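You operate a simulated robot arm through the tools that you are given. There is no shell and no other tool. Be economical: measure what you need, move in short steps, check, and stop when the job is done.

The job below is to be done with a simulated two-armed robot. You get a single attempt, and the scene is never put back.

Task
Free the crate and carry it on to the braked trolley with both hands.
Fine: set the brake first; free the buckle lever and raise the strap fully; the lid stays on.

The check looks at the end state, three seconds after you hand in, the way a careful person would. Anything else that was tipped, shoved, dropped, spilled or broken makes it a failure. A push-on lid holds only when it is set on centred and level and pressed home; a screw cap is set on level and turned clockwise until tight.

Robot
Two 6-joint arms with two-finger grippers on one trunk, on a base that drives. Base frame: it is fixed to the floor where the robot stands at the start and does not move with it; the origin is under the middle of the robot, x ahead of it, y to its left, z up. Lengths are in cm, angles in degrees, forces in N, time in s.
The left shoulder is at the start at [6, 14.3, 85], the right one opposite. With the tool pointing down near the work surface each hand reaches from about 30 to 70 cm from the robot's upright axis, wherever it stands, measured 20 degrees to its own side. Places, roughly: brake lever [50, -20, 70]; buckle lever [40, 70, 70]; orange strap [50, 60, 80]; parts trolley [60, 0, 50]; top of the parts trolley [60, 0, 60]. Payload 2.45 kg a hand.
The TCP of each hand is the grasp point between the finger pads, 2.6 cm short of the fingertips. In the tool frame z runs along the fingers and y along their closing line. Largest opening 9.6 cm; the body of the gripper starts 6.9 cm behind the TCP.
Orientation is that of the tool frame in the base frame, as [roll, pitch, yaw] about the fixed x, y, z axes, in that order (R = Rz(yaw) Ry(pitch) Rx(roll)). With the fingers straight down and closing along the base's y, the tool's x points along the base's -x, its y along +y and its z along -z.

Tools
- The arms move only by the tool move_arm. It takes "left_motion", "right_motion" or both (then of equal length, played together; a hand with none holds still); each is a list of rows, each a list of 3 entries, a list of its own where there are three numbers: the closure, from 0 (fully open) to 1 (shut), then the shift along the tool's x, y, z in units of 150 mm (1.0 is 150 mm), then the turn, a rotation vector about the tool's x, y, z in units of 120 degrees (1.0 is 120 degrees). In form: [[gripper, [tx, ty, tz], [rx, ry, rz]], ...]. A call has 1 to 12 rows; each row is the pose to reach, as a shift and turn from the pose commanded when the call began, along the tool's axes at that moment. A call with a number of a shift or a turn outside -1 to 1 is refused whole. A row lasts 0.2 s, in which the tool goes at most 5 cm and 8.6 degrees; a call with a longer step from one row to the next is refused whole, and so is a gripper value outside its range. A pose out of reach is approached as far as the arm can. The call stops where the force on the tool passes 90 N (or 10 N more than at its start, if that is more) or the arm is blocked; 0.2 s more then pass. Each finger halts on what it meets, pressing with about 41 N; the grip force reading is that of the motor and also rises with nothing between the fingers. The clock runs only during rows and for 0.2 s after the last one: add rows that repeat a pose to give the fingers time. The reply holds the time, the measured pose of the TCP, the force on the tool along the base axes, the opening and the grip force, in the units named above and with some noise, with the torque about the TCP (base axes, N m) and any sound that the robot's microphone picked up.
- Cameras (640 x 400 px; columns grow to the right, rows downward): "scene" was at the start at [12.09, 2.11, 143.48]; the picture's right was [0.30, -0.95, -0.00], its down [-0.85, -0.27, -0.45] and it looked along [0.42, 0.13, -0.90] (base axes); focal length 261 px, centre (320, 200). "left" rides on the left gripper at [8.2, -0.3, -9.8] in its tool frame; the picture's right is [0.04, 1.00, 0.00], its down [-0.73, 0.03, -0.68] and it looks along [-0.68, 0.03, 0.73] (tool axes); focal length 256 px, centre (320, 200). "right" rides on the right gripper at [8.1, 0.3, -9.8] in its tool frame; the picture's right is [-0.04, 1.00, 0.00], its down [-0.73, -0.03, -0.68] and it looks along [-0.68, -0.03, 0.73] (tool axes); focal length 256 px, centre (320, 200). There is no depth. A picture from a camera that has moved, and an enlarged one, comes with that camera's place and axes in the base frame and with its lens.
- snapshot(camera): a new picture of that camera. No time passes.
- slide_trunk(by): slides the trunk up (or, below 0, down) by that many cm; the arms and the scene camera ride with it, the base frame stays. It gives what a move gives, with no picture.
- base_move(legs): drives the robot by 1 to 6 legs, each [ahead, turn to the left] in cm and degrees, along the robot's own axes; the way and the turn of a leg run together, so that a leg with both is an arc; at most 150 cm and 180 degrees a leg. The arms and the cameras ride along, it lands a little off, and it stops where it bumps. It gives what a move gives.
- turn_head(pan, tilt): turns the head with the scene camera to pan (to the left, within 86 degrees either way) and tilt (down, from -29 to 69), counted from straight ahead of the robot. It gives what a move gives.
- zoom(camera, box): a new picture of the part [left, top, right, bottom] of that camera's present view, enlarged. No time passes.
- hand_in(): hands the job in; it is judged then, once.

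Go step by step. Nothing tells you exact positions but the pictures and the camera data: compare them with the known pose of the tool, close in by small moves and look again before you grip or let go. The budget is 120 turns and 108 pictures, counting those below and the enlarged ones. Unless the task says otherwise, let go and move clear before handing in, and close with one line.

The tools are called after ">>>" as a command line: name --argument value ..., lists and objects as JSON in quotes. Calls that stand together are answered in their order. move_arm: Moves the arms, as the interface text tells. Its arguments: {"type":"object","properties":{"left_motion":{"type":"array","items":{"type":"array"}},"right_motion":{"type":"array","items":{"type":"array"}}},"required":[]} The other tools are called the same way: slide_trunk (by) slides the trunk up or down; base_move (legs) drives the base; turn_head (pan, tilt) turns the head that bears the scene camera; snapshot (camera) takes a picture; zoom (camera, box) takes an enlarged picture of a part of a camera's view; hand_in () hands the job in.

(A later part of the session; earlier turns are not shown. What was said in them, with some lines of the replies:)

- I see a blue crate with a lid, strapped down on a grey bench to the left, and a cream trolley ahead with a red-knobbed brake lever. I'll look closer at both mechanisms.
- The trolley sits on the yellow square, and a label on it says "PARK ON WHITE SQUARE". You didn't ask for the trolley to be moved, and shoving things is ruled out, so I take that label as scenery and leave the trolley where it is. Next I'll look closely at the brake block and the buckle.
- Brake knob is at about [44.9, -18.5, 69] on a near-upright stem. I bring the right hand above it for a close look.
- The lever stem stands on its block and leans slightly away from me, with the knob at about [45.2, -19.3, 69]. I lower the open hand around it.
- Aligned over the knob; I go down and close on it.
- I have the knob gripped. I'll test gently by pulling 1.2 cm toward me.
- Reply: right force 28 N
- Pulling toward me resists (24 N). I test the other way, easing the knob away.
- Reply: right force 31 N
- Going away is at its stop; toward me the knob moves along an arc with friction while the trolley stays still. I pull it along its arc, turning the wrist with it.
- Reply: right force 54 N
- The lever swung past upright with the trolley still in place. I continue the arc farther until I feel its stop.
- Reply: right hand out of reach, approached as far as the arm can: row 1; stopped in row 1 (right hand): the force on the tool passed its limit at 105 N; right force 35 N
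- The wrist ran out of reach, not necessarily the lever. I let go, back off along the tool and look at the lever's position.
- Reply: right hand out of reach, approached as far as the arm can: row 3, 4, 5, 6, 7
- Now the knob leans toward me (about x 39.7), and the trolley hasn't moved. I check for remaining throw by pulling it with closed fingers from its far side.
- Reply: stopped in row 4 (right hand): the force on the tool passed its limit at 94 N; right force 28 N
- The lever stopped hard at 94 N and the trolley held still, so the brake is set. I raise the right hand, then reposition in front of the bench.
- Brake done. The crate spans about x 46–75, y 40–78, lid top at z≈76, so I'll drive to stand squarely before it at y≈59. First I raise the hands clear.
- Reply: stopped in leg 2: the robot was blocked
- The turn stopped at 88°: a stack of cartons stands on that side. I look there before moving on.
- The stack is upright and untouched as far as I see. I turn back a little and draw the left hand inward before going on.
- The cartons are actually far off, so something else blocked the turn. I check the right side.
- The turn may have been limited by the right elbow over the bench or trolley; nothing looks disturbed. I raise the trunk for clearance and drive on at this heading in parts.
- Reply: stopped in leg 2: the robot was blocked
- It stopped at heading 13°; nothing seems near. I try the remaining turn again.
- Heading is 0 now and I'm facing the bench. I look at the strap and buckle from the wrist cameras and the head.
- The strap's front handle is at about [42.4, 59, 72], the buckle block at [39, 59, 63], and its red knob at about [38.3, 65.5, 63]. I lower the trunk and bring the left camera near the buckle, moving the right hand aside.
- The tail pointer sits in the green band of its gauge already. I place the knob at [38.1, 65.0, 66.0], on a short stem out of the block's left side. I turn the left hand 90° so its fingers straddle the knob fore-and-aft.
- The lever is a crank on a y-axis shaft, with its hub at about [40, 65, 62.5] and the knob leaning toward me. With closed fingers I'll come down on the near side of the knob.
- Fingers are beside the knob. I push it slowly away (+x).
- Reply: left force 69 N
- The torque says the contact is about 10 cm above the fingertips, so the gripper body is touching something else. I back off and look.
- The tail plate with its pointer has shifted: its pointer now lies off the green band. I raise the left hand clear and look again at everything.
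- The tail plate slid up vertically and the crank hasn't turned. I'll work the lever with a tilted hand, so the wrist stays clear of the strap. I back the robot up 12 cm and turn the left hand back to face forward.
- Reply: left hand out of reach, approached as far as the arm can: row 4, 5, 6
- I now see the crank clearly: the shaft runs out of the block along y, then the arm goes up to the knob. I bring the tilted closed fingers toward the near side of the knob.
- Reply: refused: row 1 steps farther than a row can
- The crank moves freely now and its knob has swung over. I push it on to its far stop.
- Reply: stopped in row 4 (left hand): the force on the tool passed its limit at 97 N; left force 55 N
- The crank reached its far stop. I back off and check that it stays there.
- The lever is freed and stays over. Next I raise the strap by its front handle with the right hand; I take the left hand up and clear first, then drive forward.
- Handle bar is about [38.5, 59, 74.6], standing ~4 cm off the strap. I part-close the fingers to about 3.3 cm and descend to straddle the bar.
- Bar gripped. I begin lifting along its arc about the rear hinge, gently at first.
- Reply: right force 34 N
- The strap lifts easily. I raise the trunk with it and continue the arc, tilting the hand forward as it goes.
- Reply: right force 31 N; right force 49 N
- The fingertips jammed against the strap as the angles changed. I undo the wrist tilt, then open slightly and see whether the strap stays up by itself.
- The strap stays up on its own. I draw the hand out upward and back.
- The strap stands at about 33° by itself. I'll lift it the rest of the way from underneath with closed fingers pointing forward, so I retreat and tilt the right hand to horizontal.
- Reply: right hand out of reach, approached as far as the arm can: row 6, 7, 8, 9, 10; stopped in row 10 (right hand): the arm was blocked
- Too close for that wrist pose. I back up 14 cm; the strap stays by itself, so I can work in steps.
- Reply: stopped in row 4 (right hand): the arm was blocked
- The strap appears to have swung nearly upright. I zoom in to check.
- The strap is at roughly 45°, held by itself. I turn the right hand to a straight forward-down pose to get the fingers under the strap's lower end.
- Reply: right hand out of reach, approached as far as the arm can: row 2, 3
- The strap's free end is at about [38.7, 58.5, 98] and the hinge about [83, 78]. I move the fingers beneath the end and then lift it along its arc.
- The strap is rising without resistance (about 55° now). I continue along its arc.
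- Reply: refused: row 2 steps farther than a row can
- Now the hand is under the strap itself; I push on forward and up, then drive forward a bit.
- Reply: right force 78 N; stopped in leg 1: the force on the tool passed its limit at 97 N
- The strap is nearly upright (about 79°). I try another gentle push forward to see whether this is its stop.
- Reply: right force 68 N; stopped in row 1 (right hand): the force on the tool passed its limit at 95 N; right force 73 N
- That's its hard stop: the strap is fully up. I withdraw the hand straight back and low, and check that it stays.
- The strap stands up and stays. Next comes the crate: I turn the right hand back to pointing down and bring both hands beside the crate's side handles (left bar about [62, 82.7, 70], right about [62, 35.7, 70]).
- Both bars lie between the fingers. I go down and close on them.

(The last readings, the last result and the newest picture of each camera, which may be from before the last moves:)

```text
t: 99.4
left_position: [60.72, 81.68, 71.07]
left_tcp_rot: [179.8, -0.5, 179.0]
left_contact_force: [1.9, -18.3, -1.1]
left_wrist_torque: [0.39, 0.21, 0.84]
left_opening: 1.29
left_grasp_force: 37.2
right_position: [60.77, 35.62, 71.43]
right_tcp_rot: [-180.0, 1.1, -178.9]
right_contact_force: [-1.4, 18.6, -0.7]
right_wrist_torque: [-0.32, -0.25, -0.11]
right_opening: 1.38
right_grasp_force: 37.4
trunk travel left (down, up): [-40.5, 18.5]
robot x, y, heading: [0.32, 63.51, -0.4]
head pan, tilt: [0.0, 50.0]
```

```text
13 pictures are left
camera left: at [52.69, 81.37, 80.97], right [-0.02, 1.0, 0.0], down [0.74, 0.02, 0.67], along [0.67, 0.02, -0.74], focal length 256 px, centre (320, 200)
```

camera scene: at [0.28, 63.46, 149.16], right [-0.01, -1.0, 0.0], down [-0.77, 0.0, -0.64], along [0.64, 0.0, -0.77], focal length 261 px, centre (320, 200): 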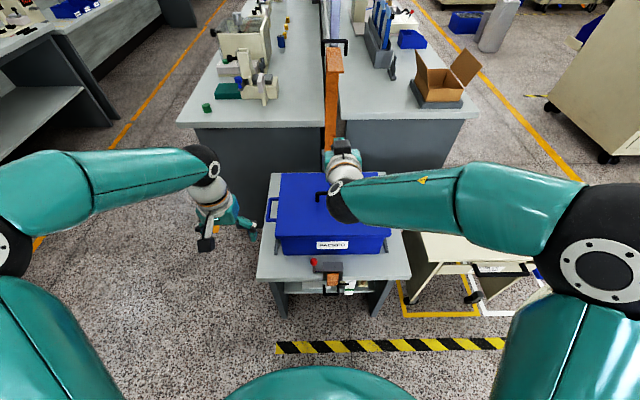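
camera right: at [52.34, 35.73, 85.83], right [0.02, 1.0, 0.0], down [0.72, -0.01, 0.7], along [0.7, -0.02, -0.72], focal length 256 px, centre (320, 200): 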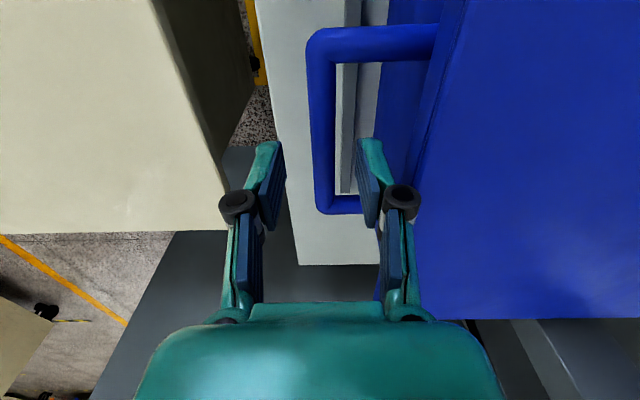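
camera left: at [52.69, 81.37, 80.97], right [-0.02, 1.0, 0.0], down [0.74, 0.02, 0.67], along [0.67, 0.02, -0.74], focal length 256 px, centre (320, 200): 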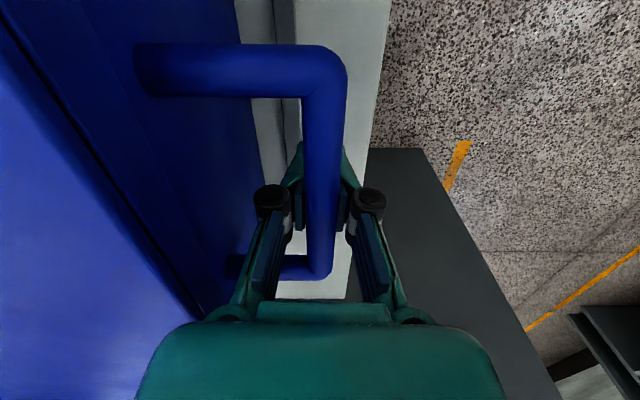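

Both handles are gripped. I lift with the trunk, a little first.

>>> slide_trunk --by 3

>>> snapshot --camera "scene"

```text
t: 100.2
left_position: [60.86, 81.59, 74.12]
left_tcp_rot: [180.0, -0.4, 179.2]
left_contact_force: [0.5, -27.5, -5.3]
left_wrist_torque: [0.54, -0.19, 0.72]
left_opening: 1.33
left_grasp_force: 36.7
right_position: [60.88, 35.62, 74.42]
right_tcp_rot: [-180.0, 1.2, -178.9]
right_contact_force: [-1.1, 27.3, -5.0]
right_wrist_torque: [-0.46, 0.1, -0.01]
right_opening: 1.4
right_grasp_force: 37.4
trunk travel left (down, up): [-43.5, 15.5]
robot x, y, heading: [0.23, 62.94, -0.6]
head pan, tilt: [0.0, 50.0]
```

```text
12 pictures are left
camera scene: at [14.25, 63.32, 141.11], right [-0.01, -1.0, 0.0], down [-0.77, 0.01, -0.64], along [0.64, -0.01, -0.77], focal length 261 px, centre (320, 200)
```

scene: 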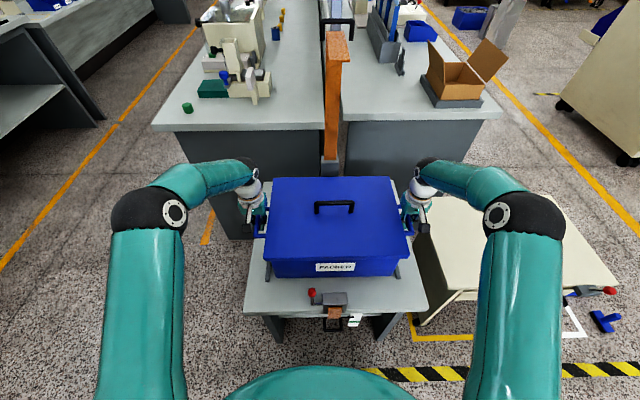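

Crate lifted level, about 0.5 kg a hand. I raise it further and back away from the bench.

>>> slide_trunk --by 14

>>> base_move --legs '[[-28, 0], [-27, 0]]'

>>> snapshot --camera "scene"

```text
t: 101.9
left_position: [60.78, 81.72, 88.13]
left_tcp_rot: [-180.0, -0.6, 179.1]
left_contact_force: [2.1, -28.0, -4.8]
left_wrist_torque: [0.56, -0.07, 0.78]
left_opening: 1.31
left_grasp_force: 36.7
right_position: [60.78, 35.62, 88.39]
right_tcp_rot: [179.9, 1.3, -179.0]
right_contact_force: [-1.6, 27.4, -4.8]
right_wrist_torque: [-0.44, 0.03, 0.04]
right_opening: 1.42
right_grasp_force: 36.6
trunk travel left (down, up): [-57.5, 1.5]
robot x, y, heading: [0.3, 63.53, -0.8]
head pan, tilt: [0.0, 50.0]
```

```text
t: 105.4
left_position: [4.15, 82.46, 88.22]
left_tcp_rot: [179.9, -0.4, 179.5]
left_contact_force: [1.0, -27.0, -4.6]
left_wrist_torque: [0.59, -0.1, 0.74]
left_opening: 1.32
left_grasp_force: 37.1
right_position: [4.59, 36.64, 88.63]
right_tcp_rot: [180.0, 1.3, -178.6]
right_contact_force: [-2.1, 27.0, -4.3]
right_wrist_torque: [-0.51, 0.0, -0.01]
right_opening: 1.41
right_grasp_force: 36.7
trunk travel left (down, up): [-57.5, 1.5]
robot x, y, heading: [-56.34, 63.68, -0.3]
head pan, tilt: [0.0, 50.0]
```

```text
11 pictures are left
camera scene: at [-42.36, 63.69, 155.14], right [0.0, -1.0, 0.0], down [-0.77, 0.0, -0.64], along [0.64, 0.0, -0.77], focal length 261 px, centre (320, 200)
```

scene: 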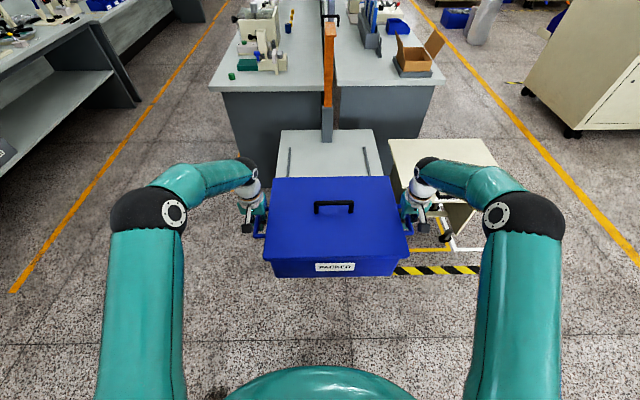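

Clear of the bench and level. I turn right, drive along to the trolley's line, and turn back.

>>> base_move --legs '[[0, -45], [0, -45], [63, 0]]'

>>> base_move --legs '[[0, 45], [0, 45]]'

>>> snapshot --camera "scene"

```text
t: 109.3
left_position: [-11.2, 18.52, 88.29]
left_tcp_rot: [179.9, -0.6, 117.6]
left_contact_force: [0.0, -2.6, -4.6]
left_wrist_torque: [0.46, 0.16, 0.81]
left_opening: 1.26
left_grasp_force: 36.5
right_position: [-51.52, -3.07, 88.44]
right_tcp_rot: [179.7, 1.2, 119.4]
right_contact_force: [-2.5, 1.2, -5.6]
right_wrist_torque: [-0.42, -0.31, -0.01]
right_opening: 1.39
right_grasp_force: 36.6
trunk travel left (down, up): [-57.5, 1.5]
robot x, y, heading: [-50.91, 66.31, -64.7]
head pan, tilt: [0.0, 50.0]
stopped in leg 2: the robot was blocked; the commanded pose is now the measured one
```

```text
t: 113.4
left_position: [9.45, 84.27, 88.15]
left_tcp_rot: [-179.8, -0.6, -175.6]
left_contact_force: [1.0, 2.3, -5.2]
left_wrist_torque: [-0.06, -0.04, 0.57]
left_opening: 1.22
left_grasp_force: 36.3
right_position: [13.4, 38.65, 88.73]
right_tcp_rot: [180.0, 0.9, -173.9]
right_contact_force: [-0.4, 0.3, -4.7]
right_wrist_torque: [-0.07, 0.04, -0.3]
right_opening: 1.35
right_grasp_force: 37.1
trunk travel left (down, up): [-57.5, 1.5]
robot x, y, heading: [-49.94, 59.16, 4.7]
head pan, tilt: [0.0, 50.0]
stopped in leg 2: the robot was blocked; the commanded pose is now the measured one
```

```text
10 pictures are left
camera scene: at [-36.0, 61.22, 155.11], right [0.08, -1.0, 0.0], down [-0.76, -0.06, -0.64], along [0.64, 0.05, -0.77], focal length 261 px, centre (320, 200)
```

scene: 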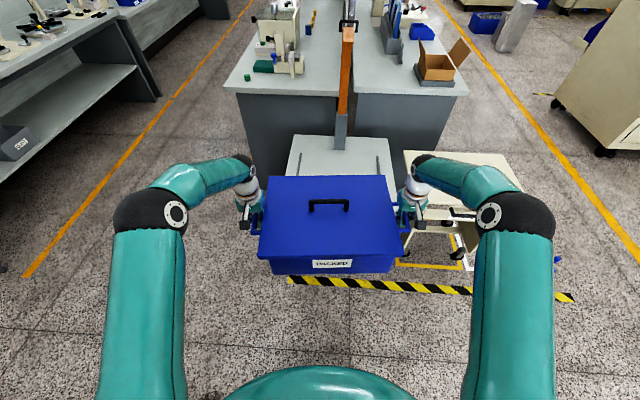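

The base turns drift a little and stop when too much builds up, so I turn in smaller pieces and take a diagonal way.

>>> base_move --legs '[[0, -30]]'

>>> base_move --legs '[[0, -30]]'

```text
t: 115.4
left_position: [13.71, 51.73, 88.4]
left_tcp_rot: [179.9, -0.7, 155.1]
left_contact_force: [1.4, -0.5, -4.0]
left_wrist_torque: [-0.05, -0.12, 0.63]
left_opening: 1.25
left_grasp_force: 36.7
right_position: [-5.29, 9.9, 88.65]
right_tcp_rot: [180.0, 1.1, 156.8]
right_contact_force: [-0.3, -0.2, -4.6]
right_wrist_torque: [0.04, 0.02, -0.13]
right_opening: 1.35
right_grasp_force: 37.5
trunk travel left (down, up): [-57.5, 1.5]
robot x, y, heading: [-49.2, 62.05, -24.9]
head pan, tilt: [0.0, 50.0]
```

```text
t: 117.5
left_position: [-0.39, 21.18, 88.49]
left_tcp_rot: [-180.0, -0.5, 124.6]
left_contact_force: [0.8, -0.5, -4.9]
left_wrist_torque: [-0.01, 0.0, 0.64]
left_opening: 1.25
left_grasp_force: 36.6
right_position: [-37.7, -5.25, 88.75]
right_tcp_rot: [179.9, 1.0, 126.4]
right_contact_force: [-1.4, 1.6, -4.9]
right_wrist_torque: [0.0, -0.01, -0.14]
right_opening: 1.36
right_grasp_force: 36.9
trunk travel left (down, up): [-57.5, 1.5]
robot x, y, heading: [-46.39, 63.35, -55.4]
head pan, tilt: [0.0, 50.0]
```

>>> base_move --legs '[[36, 0], [35, 0]]'

>>> base_move --legs '[[0, 28]]'

>>> snapshot --camera "scene"

```text
t: 121.7
left_position: [40.64, -36.93, 88.54]
left_tcp_rot: [-180.0, -0.6, 124.9]
left_contact_force: [0.7, -1.2, -4.9]
left_wrist_torque: [0.05, 0.06, 0.49]
left_opening: 1.19
left_grasp_force: 36.0
right_position: [3.31, -63.54, 88.74]
right_tcp_rot: [179.9, 0.9, 126.6]
right_contact_force: [0.0, 0.2, -4.8]
right_wrist_torque: [-0.05, 0.01, -0.18]
right_opening: 1.33
right_grasp_force: 36.6
trunk travel left (down, up): [-57.5, 1.5]
robot x, y, heading: [-5.83, 5.06, -55.2]
head pan, tilt: [0.0, 50.0]
```

```text
t: 123.7
left_position: [55.32, -10.34, 88.5]
left_tcp_rot: [-180.0, -0.5, 152.9]
left_contact_force: [0.3, -0.2, -5.1]
left_wrist_torque: [0.01, -0.04, 0.52]
left_opening: 1.23
left_grasp_force: 36.0
right_position: [34.69, -51.39, 88.86]
right_tcp_rot: [179.9, 1.0, 154.5]
right_contact_force: [-0.5, 0.1, -4.4]
right_wrist_torque: [-0.02, 0.05, -0.12]
right_opening: 1.29
right_grasp_force: 36.4
trunk travel left (down, up): [-57.5, 1.5]
robot x, y, heading: [-6.97, 2.73, -27.3]
head pan, tilt: [0.0, 50.0]
```

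```text
9 pictures are left
camera scene: at [5.7, -3.46, 155.11], right [-0.46, -0.89, 0.0], down [-0.68, 0.35, -0.64], along [0.57, -0.3, -0.77], focal length 261 px, centre (320, 200)
```

scene: 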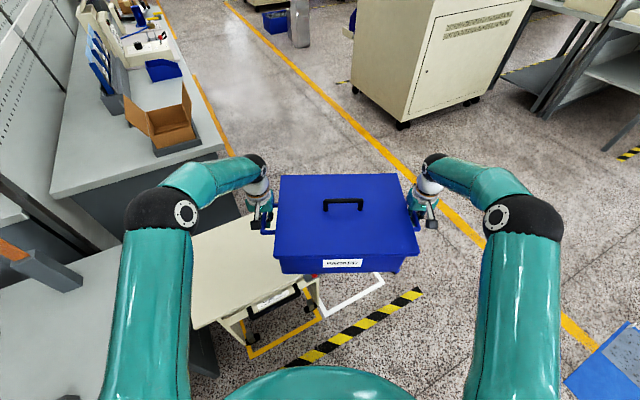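

>>> base_move --legs '[[0, 27.2]]'

>>> snapshot --camera "scene"

```text
t: 125.5
left_position: [54.5, 19.38, 88.57]
left_tcp_rot: [-179.9, -0.6, 179.9]
left_contact_force: [0.3, -0.3, -5.1]
left_wrist_torque: [0.02, 0.04, 0.5]
left_opening: 1.23
left_grasp_force: 36.5
right_position: [54.84, -26.49, 88.82]
right_tcp_rot: [179.9, 1.0, -178.5]
right_contact_force: [-0.2, 0.7, -5.7]
right_wrist_torque: [0.01, -0.07, -0.09]
right_opening: 1.34
right_grasp_force: 36.9
trunk travel left (down, up): [-57.5, 1.5]
robot x, y, heading: [-6.72, -0.39, -0.6]
head pan, tilt: [0.0, 50.0]
```

```text
8 pictures are left
camera scene: at [7.45, 0.14, 155.1], right [-0.01, -1.0, 0.0], down [-0.77, 0.01, -0.64], along [0.64, -0.01, -0.77], focal length 261 px, centre (320, 200)
```

scene: 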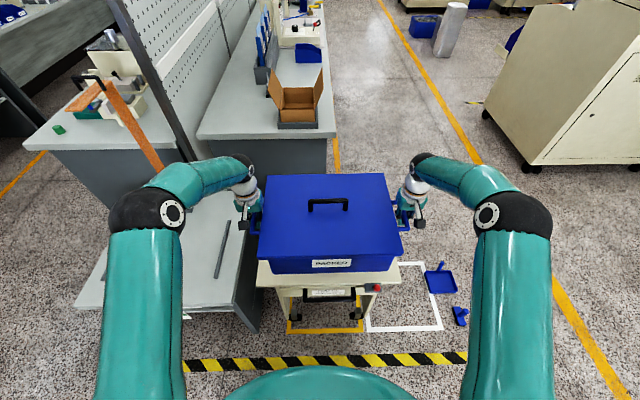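

Crate centre is at y≈-3.5, matching the trolley. I drive 9 cm forward and lower it.

>>> base_move --legs '[[9, 0.5]]'

>>> slide_trunk --by -11

>>> snapshot --camera "right"

```text
t: 126.7
left_position: [63.89, 19.72, 88.63]
left_tcp_rot: [180.0, -0.6, -179.5]
left_contact_force: [1.4, 0.8, -4.4]
left_wrist_torque: [0.01, -0.2, 0.45]
left_opening: 1.23
left_grasp_force: 36.0
right_position: [64.49, -26.09, 88.82]
right_tcp_rot: [179.8, 0.9, -178.0]
right_contact_force: [0.1, 0.5, -5.9]
right_wrist_torque: [0.03, 0.21, -0.21]
right_opening: 1.32
right_grasp_force: 36.4
trunk travel left (down, up): [-57.5, 1.5]
robot x, y, heading: [2.99, 0.29, 0.1]
head pan, tilt: [0.0, 50.0]
```

```text
t: 128.1
left_position: [63.75, 19.76, 77.75]
left_tcp_rot: [180.0, -0.5, -179.7]
left_contact_force: [0.8, -0.3, -4.2]
left_wrist_torque: [0.0, -0.05, 0.45]
left_opening: 1.23
left_grasp_force: 36.4
right_position: [64.4, -26.14, 77.95]
right_tcp_rot: [180.0, 1.0, -178.0]
right_contact_force: [-0.4, -0.4, -5.5]
right_wrist_torque: [0.0, 0.03, -0.15]
right_opening: 1.3
right_grasp_force: 36.6
trunk travel left (down, up): [-46.5, 12.5]
robot x, y, heading: [2.94, 0.12, -0.2]
head pan, tilt: [0.0, 50.0]
```

```text
7 pictures are left
camera right: at [55.91, -26.22, 87.56], right [0.0, 1.0, 0.0], down [0.72, -0.01, 0.69], along [0.69, 0.0, -0.72], focal length 256 px, centre (320, 200)
```

right: 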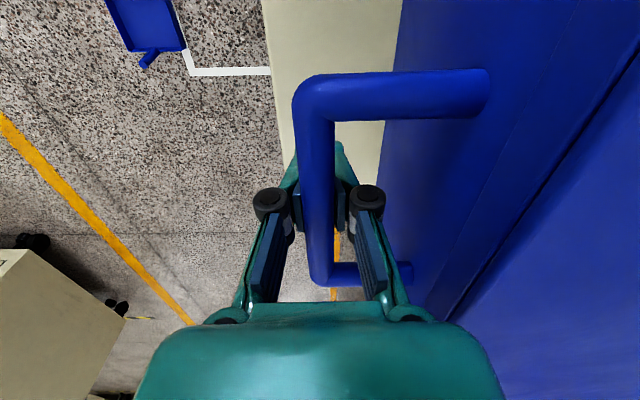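

>>> slide_trunk --by -4

>>> slide_trunk --by -1.5

```text
t: 128.9
left_position: [63.56, 19.85, 73.79]
left_tcp_rot: [180.0, -0.5, -179.6]
left_contact_force: [0.0, -0.1, -4.8]
left_wrist_torque: [-0.04, -0.02, 0.43]
left_opening: 1.22
left_grasp_force: 36.3
right_position: [64.41, -26.08, 74.01]
right_tcp_rot: [179.8, 1.0, -178.1]
right_contact_force: [-1.7, -0.6, -5.2]
right_wrist_torque: [0.03, 0.0, -0.12]
right_opening: 1.35
right_grasp_force: 36.7
trunk travel left (down, up): [-42.5, 16.5]
robot x, y, heading: [2.51, -0.07, -0.1]
head pan, tilt: [0.0, 50.0]
```

```text
t: 129.6
left_position: [63.59, 19.84, 72.19]
left_tcp_rot: [180.0, -0.6, -179.6]
left_contact_force: [0.3, 0.0, -5.1]
left_wrist_torque: [0.01, -0.02, 0.44]
left_opening: 1.21
left_grasp_force: 36.4
right_position: [64.32, -26.09, 72.36]
right_tcp_rot: [179.9, 1.0, -178.0]
right_contact_force: [-0.9, -0.7, -4.3]
right_wrist_torque: [0.01, -0.03, -0.11]
right_opening: 1.32
right_grasp_force: 36.9
trunk travel left (down, up): [-41.0, 18.0]
robot x, y, heading: [2.23, -0.13, -0.3]
head pan, tilt: [0.0, 50.0]
```

>>> slide_trunk --by -1

>>> slide_trunk --by -1

```text
t: 130.1
left_position: [63.6, 19.79, 71.23]
left_tcp_rot: [-179.9, -0.6, -179.6]
left_contact_force: [0.5, 0.4, -4.7]
left_wrist_torque: [-0.03, 0.22, 0.39]
left_opening: 1.2
left_grasp_force: 35.7
right_position: [64.42, -26.08, 71.43]
right_tcp_rot: [179.9, 1.0, -178.0]
right_contact_force: [-1.3, -0.8, -2.0]
right_wrist_torque: [-0.01, 0.18, -0.12]
right_opening: 1.33
right_grasp_force: 36.7
trunk travel left (down, up): [-40.0, 19.0]
robot x, y, heading: [2.76, -0.09, -0.1]
head pan, tilt: [0.0, 50.0]
```

```text
t: 130.7
left_position: [63.63, 19.84, 70.23]
left_tcp_rot: [179.9, -0.4, -179.8]
left_contact_force: [0.3, 1.3, -1.1]
left_wrist_torque: [-0.05, -0.01, 0.0]
left_opening: 0.59
left_grasp_force: 29.1
right_position: [64.22, -26.04, 70.18]
right_tcp_rot: [179.7, 0.8, -177.9]
right_contact_force: [-0.5, -1.3, -4.2]
right_wrist_torque: [0.07, -0.02, -0.02]
right_opening: 0.61
right_grasp_force: 28.4
trunk travel left (down, up): [-39.0, 20.0]
robot x, y, heading: [2.2, -0.08, -0.2]
head pan, tilt: [0.0, 50.0]
```

The crate is resting on the trolley (load gone). I open the hands to 4 cm and look.

>>> move_arm --left_motion '[[0.75, [0, 0, 0], [0, 0, 0]], [0.58, [0, 0, 0], [0, 0, 0]], [0.58, [0, 0, 0], [0, 0, 0]]]' --right_motion '[[0.75, [0, 0, 0], [0, 0, 0]], [0.58, [0, 0, 0], [0, 0, 0]], [0.58, [0, 0, 0], [0, 0, 0]]]'

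>>> snapshot --camera "right"

>>> snapshot --camera "left"

```text
t: 131.5
left_position: [63.64, 19.67, 70.34]
left_tcp_rot: [-180.0, -0.6, -179.6]
left_contact_force: [0.7, -0.4, -0.8]
left_wrist_torque: [-0.02, 0.0, 0.0]
left_opening: 4.05
left_grasp_force: 0.0
right_position: [64.4, -26.06, 70.44]
right_tcp_rot: [179.9, 1.1, -178.0]
right_contact_force: [-0.4, -0.4, -0.3]
right_wrist_torque: [-0.03, 0.01, -0.03]
right_opening: 4.04
right_grasp_force: 0.0
trunk travel left (down, up): [-39.0, 20.0]
robot x, y, heading: [2.16, -0.01, 0.1]
head pan, tilt: [0.0, 50.0]
```

```text
6 pictures are left
camera right: at [55.87, -26.22, 80.09], right [0.0, 1.0, 0.0], down [0.72, -0.01, 0.69], along [0.69, 0.0, -0.72], focal length 256 px, centre (320, 200)
```

right: 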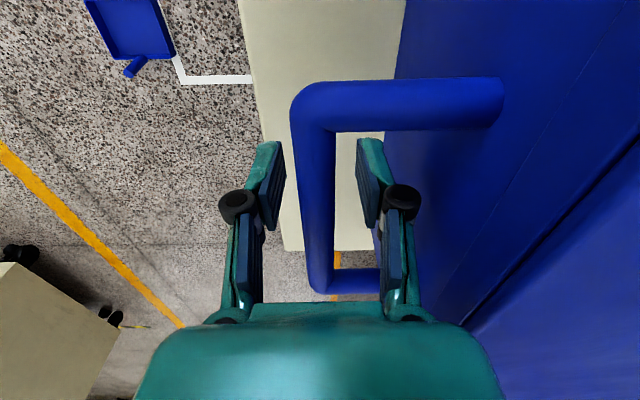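

```text
5 pictures are left
camera left: at [55.53, 19.36, 80.08], right [-0.05, 1.0, 0.0], down [0.74, 0.03, 0.67], along [0.67, 0.03, -0.74], focal length 256 px, centre (320, 200)
```

left: 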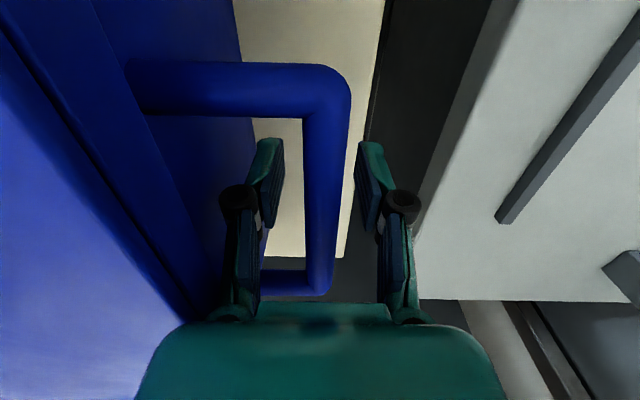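

The bars are free between the open fingers and the crate sits on the trolley top. I raise both hands straight up.

>>> slide_trunk --by 8

>>> slide_trunk --by 11

>>> base_move --legs '[[-25, 0]]'

>>> snapshot --camera "scene"

```text
t: 132.7
left_position: [63.69, 19.75, 78.32]
left_tcp_rot: [-179.9, -0.6, -179.5]
left_contact_force: [-0.1, 0.8, 0.0]
left_wrist_torque: [0.04, 0.0, -0.03]
left_opening: 4.02
left_grasp_force: 0.0
right_position: [64.36, -25.94, 78.44]
right_tcp_rot: [179.9, 1.0, -178.0]
right_contact_force: [-0.3, 0.5, -0.2]
right_wrist_torque: [-0.02, 0.02, -0.01]
right_opening: 4.01
right_grasp_force: 0.1
trunk travel left (down, up): [-47.0, 12.0]
robot x, y, heading: [2.8, -0.16, -0.1]
head pan, tilt: [0.0, 50.0]
```

```text
t: 134.1
left_position: [63.6, 19.82, 89.28]
left_tcp_rot: [180.0, -0.5, -179.5]
left_contact_force: [0.6, -0.3, 0.2]
left_wrist_torque: [-0.01, -0.01, 0.02]
left_opening: 4.04
left_grasp_force: 0.1
right_position: [64.35, -26.21, 89.44]
right_tcp_rot: [179.9, 1.1, -178.0]
right_contact_force: [0.3, 0.1, -0.6]
right_wrist_torque: [0.02, -0.01, -0.01]
right_opening: 4.04
right_grasp_force: 0.0
trunk travel left (down, up): [-58.0, 1.0]
robot x, y, heading: [2.77, -0.0, 0.1]
head pan, tilt: [0.0, 50.0]
```

```text
t: 136.0
left_position: [38.25, 19.96, 89.37]
left_tcp_rot: [180.0, -0.4, -179.6]
left_contact_force: [-0.7, 0.6, 0.0]
left_wrist_torque: [-0.01, -0.06, 0.01]
left_opening: 4.02
left_grasp_force: 0.1
right_position: [38.95, -25.97, 89.53]
right_tcp_rot: [179.9, 1.1, -177.9]
right_contact_force: [0.6, 1.1, -0.1]
right_wrist_torque: [0.02, -0.03, 0.01]
right_opening: 4.06
right_grasp_force: 0.0
trunk travel left (down, up): [-58.0, 1.0]
robot x, y, heading: [-22.55, -0.33, -0.1]
head pan, tilt: [0.0, 50.0]
```

```text
4 pictures are left
camera scene: at [-8.86, 0.12, 155.65], right [0.0, -1.0, 0.0], down [-0.77, 0.0, -0.64], along [0.64, 0.0, -0.77], focal length 261 px, centre (320, 200)
```

scene: 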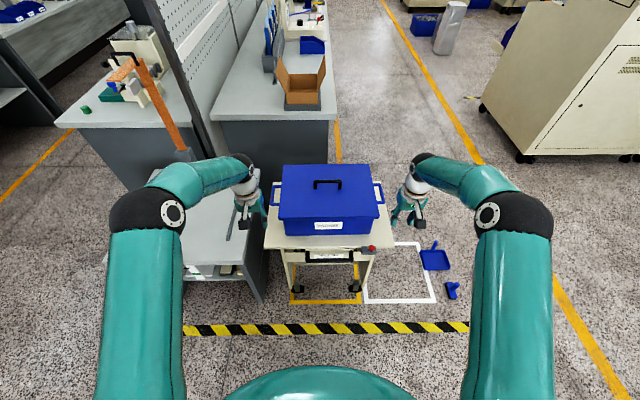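

The crate stands on the trolley and the strap is still up. One last close check of the lid, the brake lever and the strap.

>>> zoom --camera "scene" --box '[250, 140, 410, 280]'

>>> zoom --camera "scene" --box '[60, 40, 260, 180]'

```text
2.86 times, centred on (330, 210) of scene
camera zoom: at [-8.86, 0.12, 155.65], right [0.0, -1.0, 0.0], down [-0.77, 0.0, -0.64], along [0.64, 0.0, -0.77], focal length 746 px, centre (291, 171)
```

zoom: 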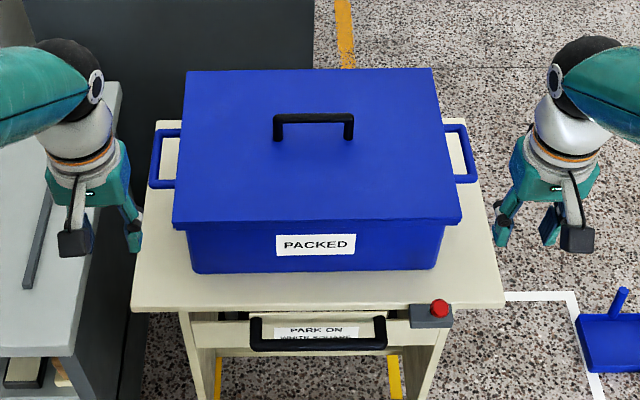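

```text
2.86 times, centred on (160, 110) of scene
camera zoom: at [-8.86, 0.12, 155.65], right [0.0, -1.0, 0.0], down [-0.77, 0.0, -0.64], along [0.64, 0.0, -0.77], focal length 746 px, centre (777, 457)
```

zoom: 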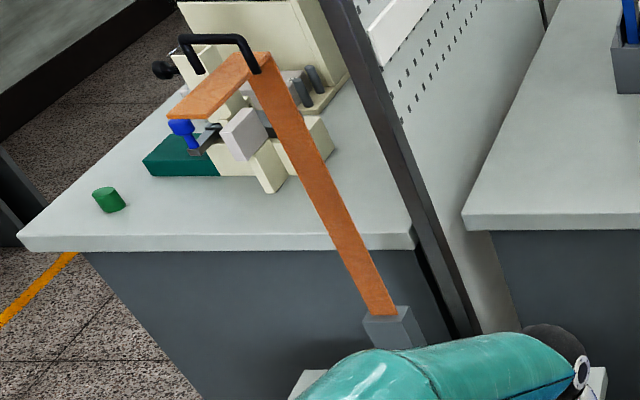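

The crate is centred on the trolley with its lid on, the brake lever is over, the strap is up, and both hands are clear. I hand in.

>>> hand_in

```text
The job is handed in.
```

The crate is on the braked trolley with its lid on: I set the brake first, threw the buckle lever over to its far stop, raised the strap to its upper stop and carried the crate with both hands. The trolley's label says "PARK ON WHITE SQUARE", but you didn't ask for it to be moved, so I left it on the yellow square. While I worked the buckle, the strap's tail slid up and its pointer left the green band; I left it there.
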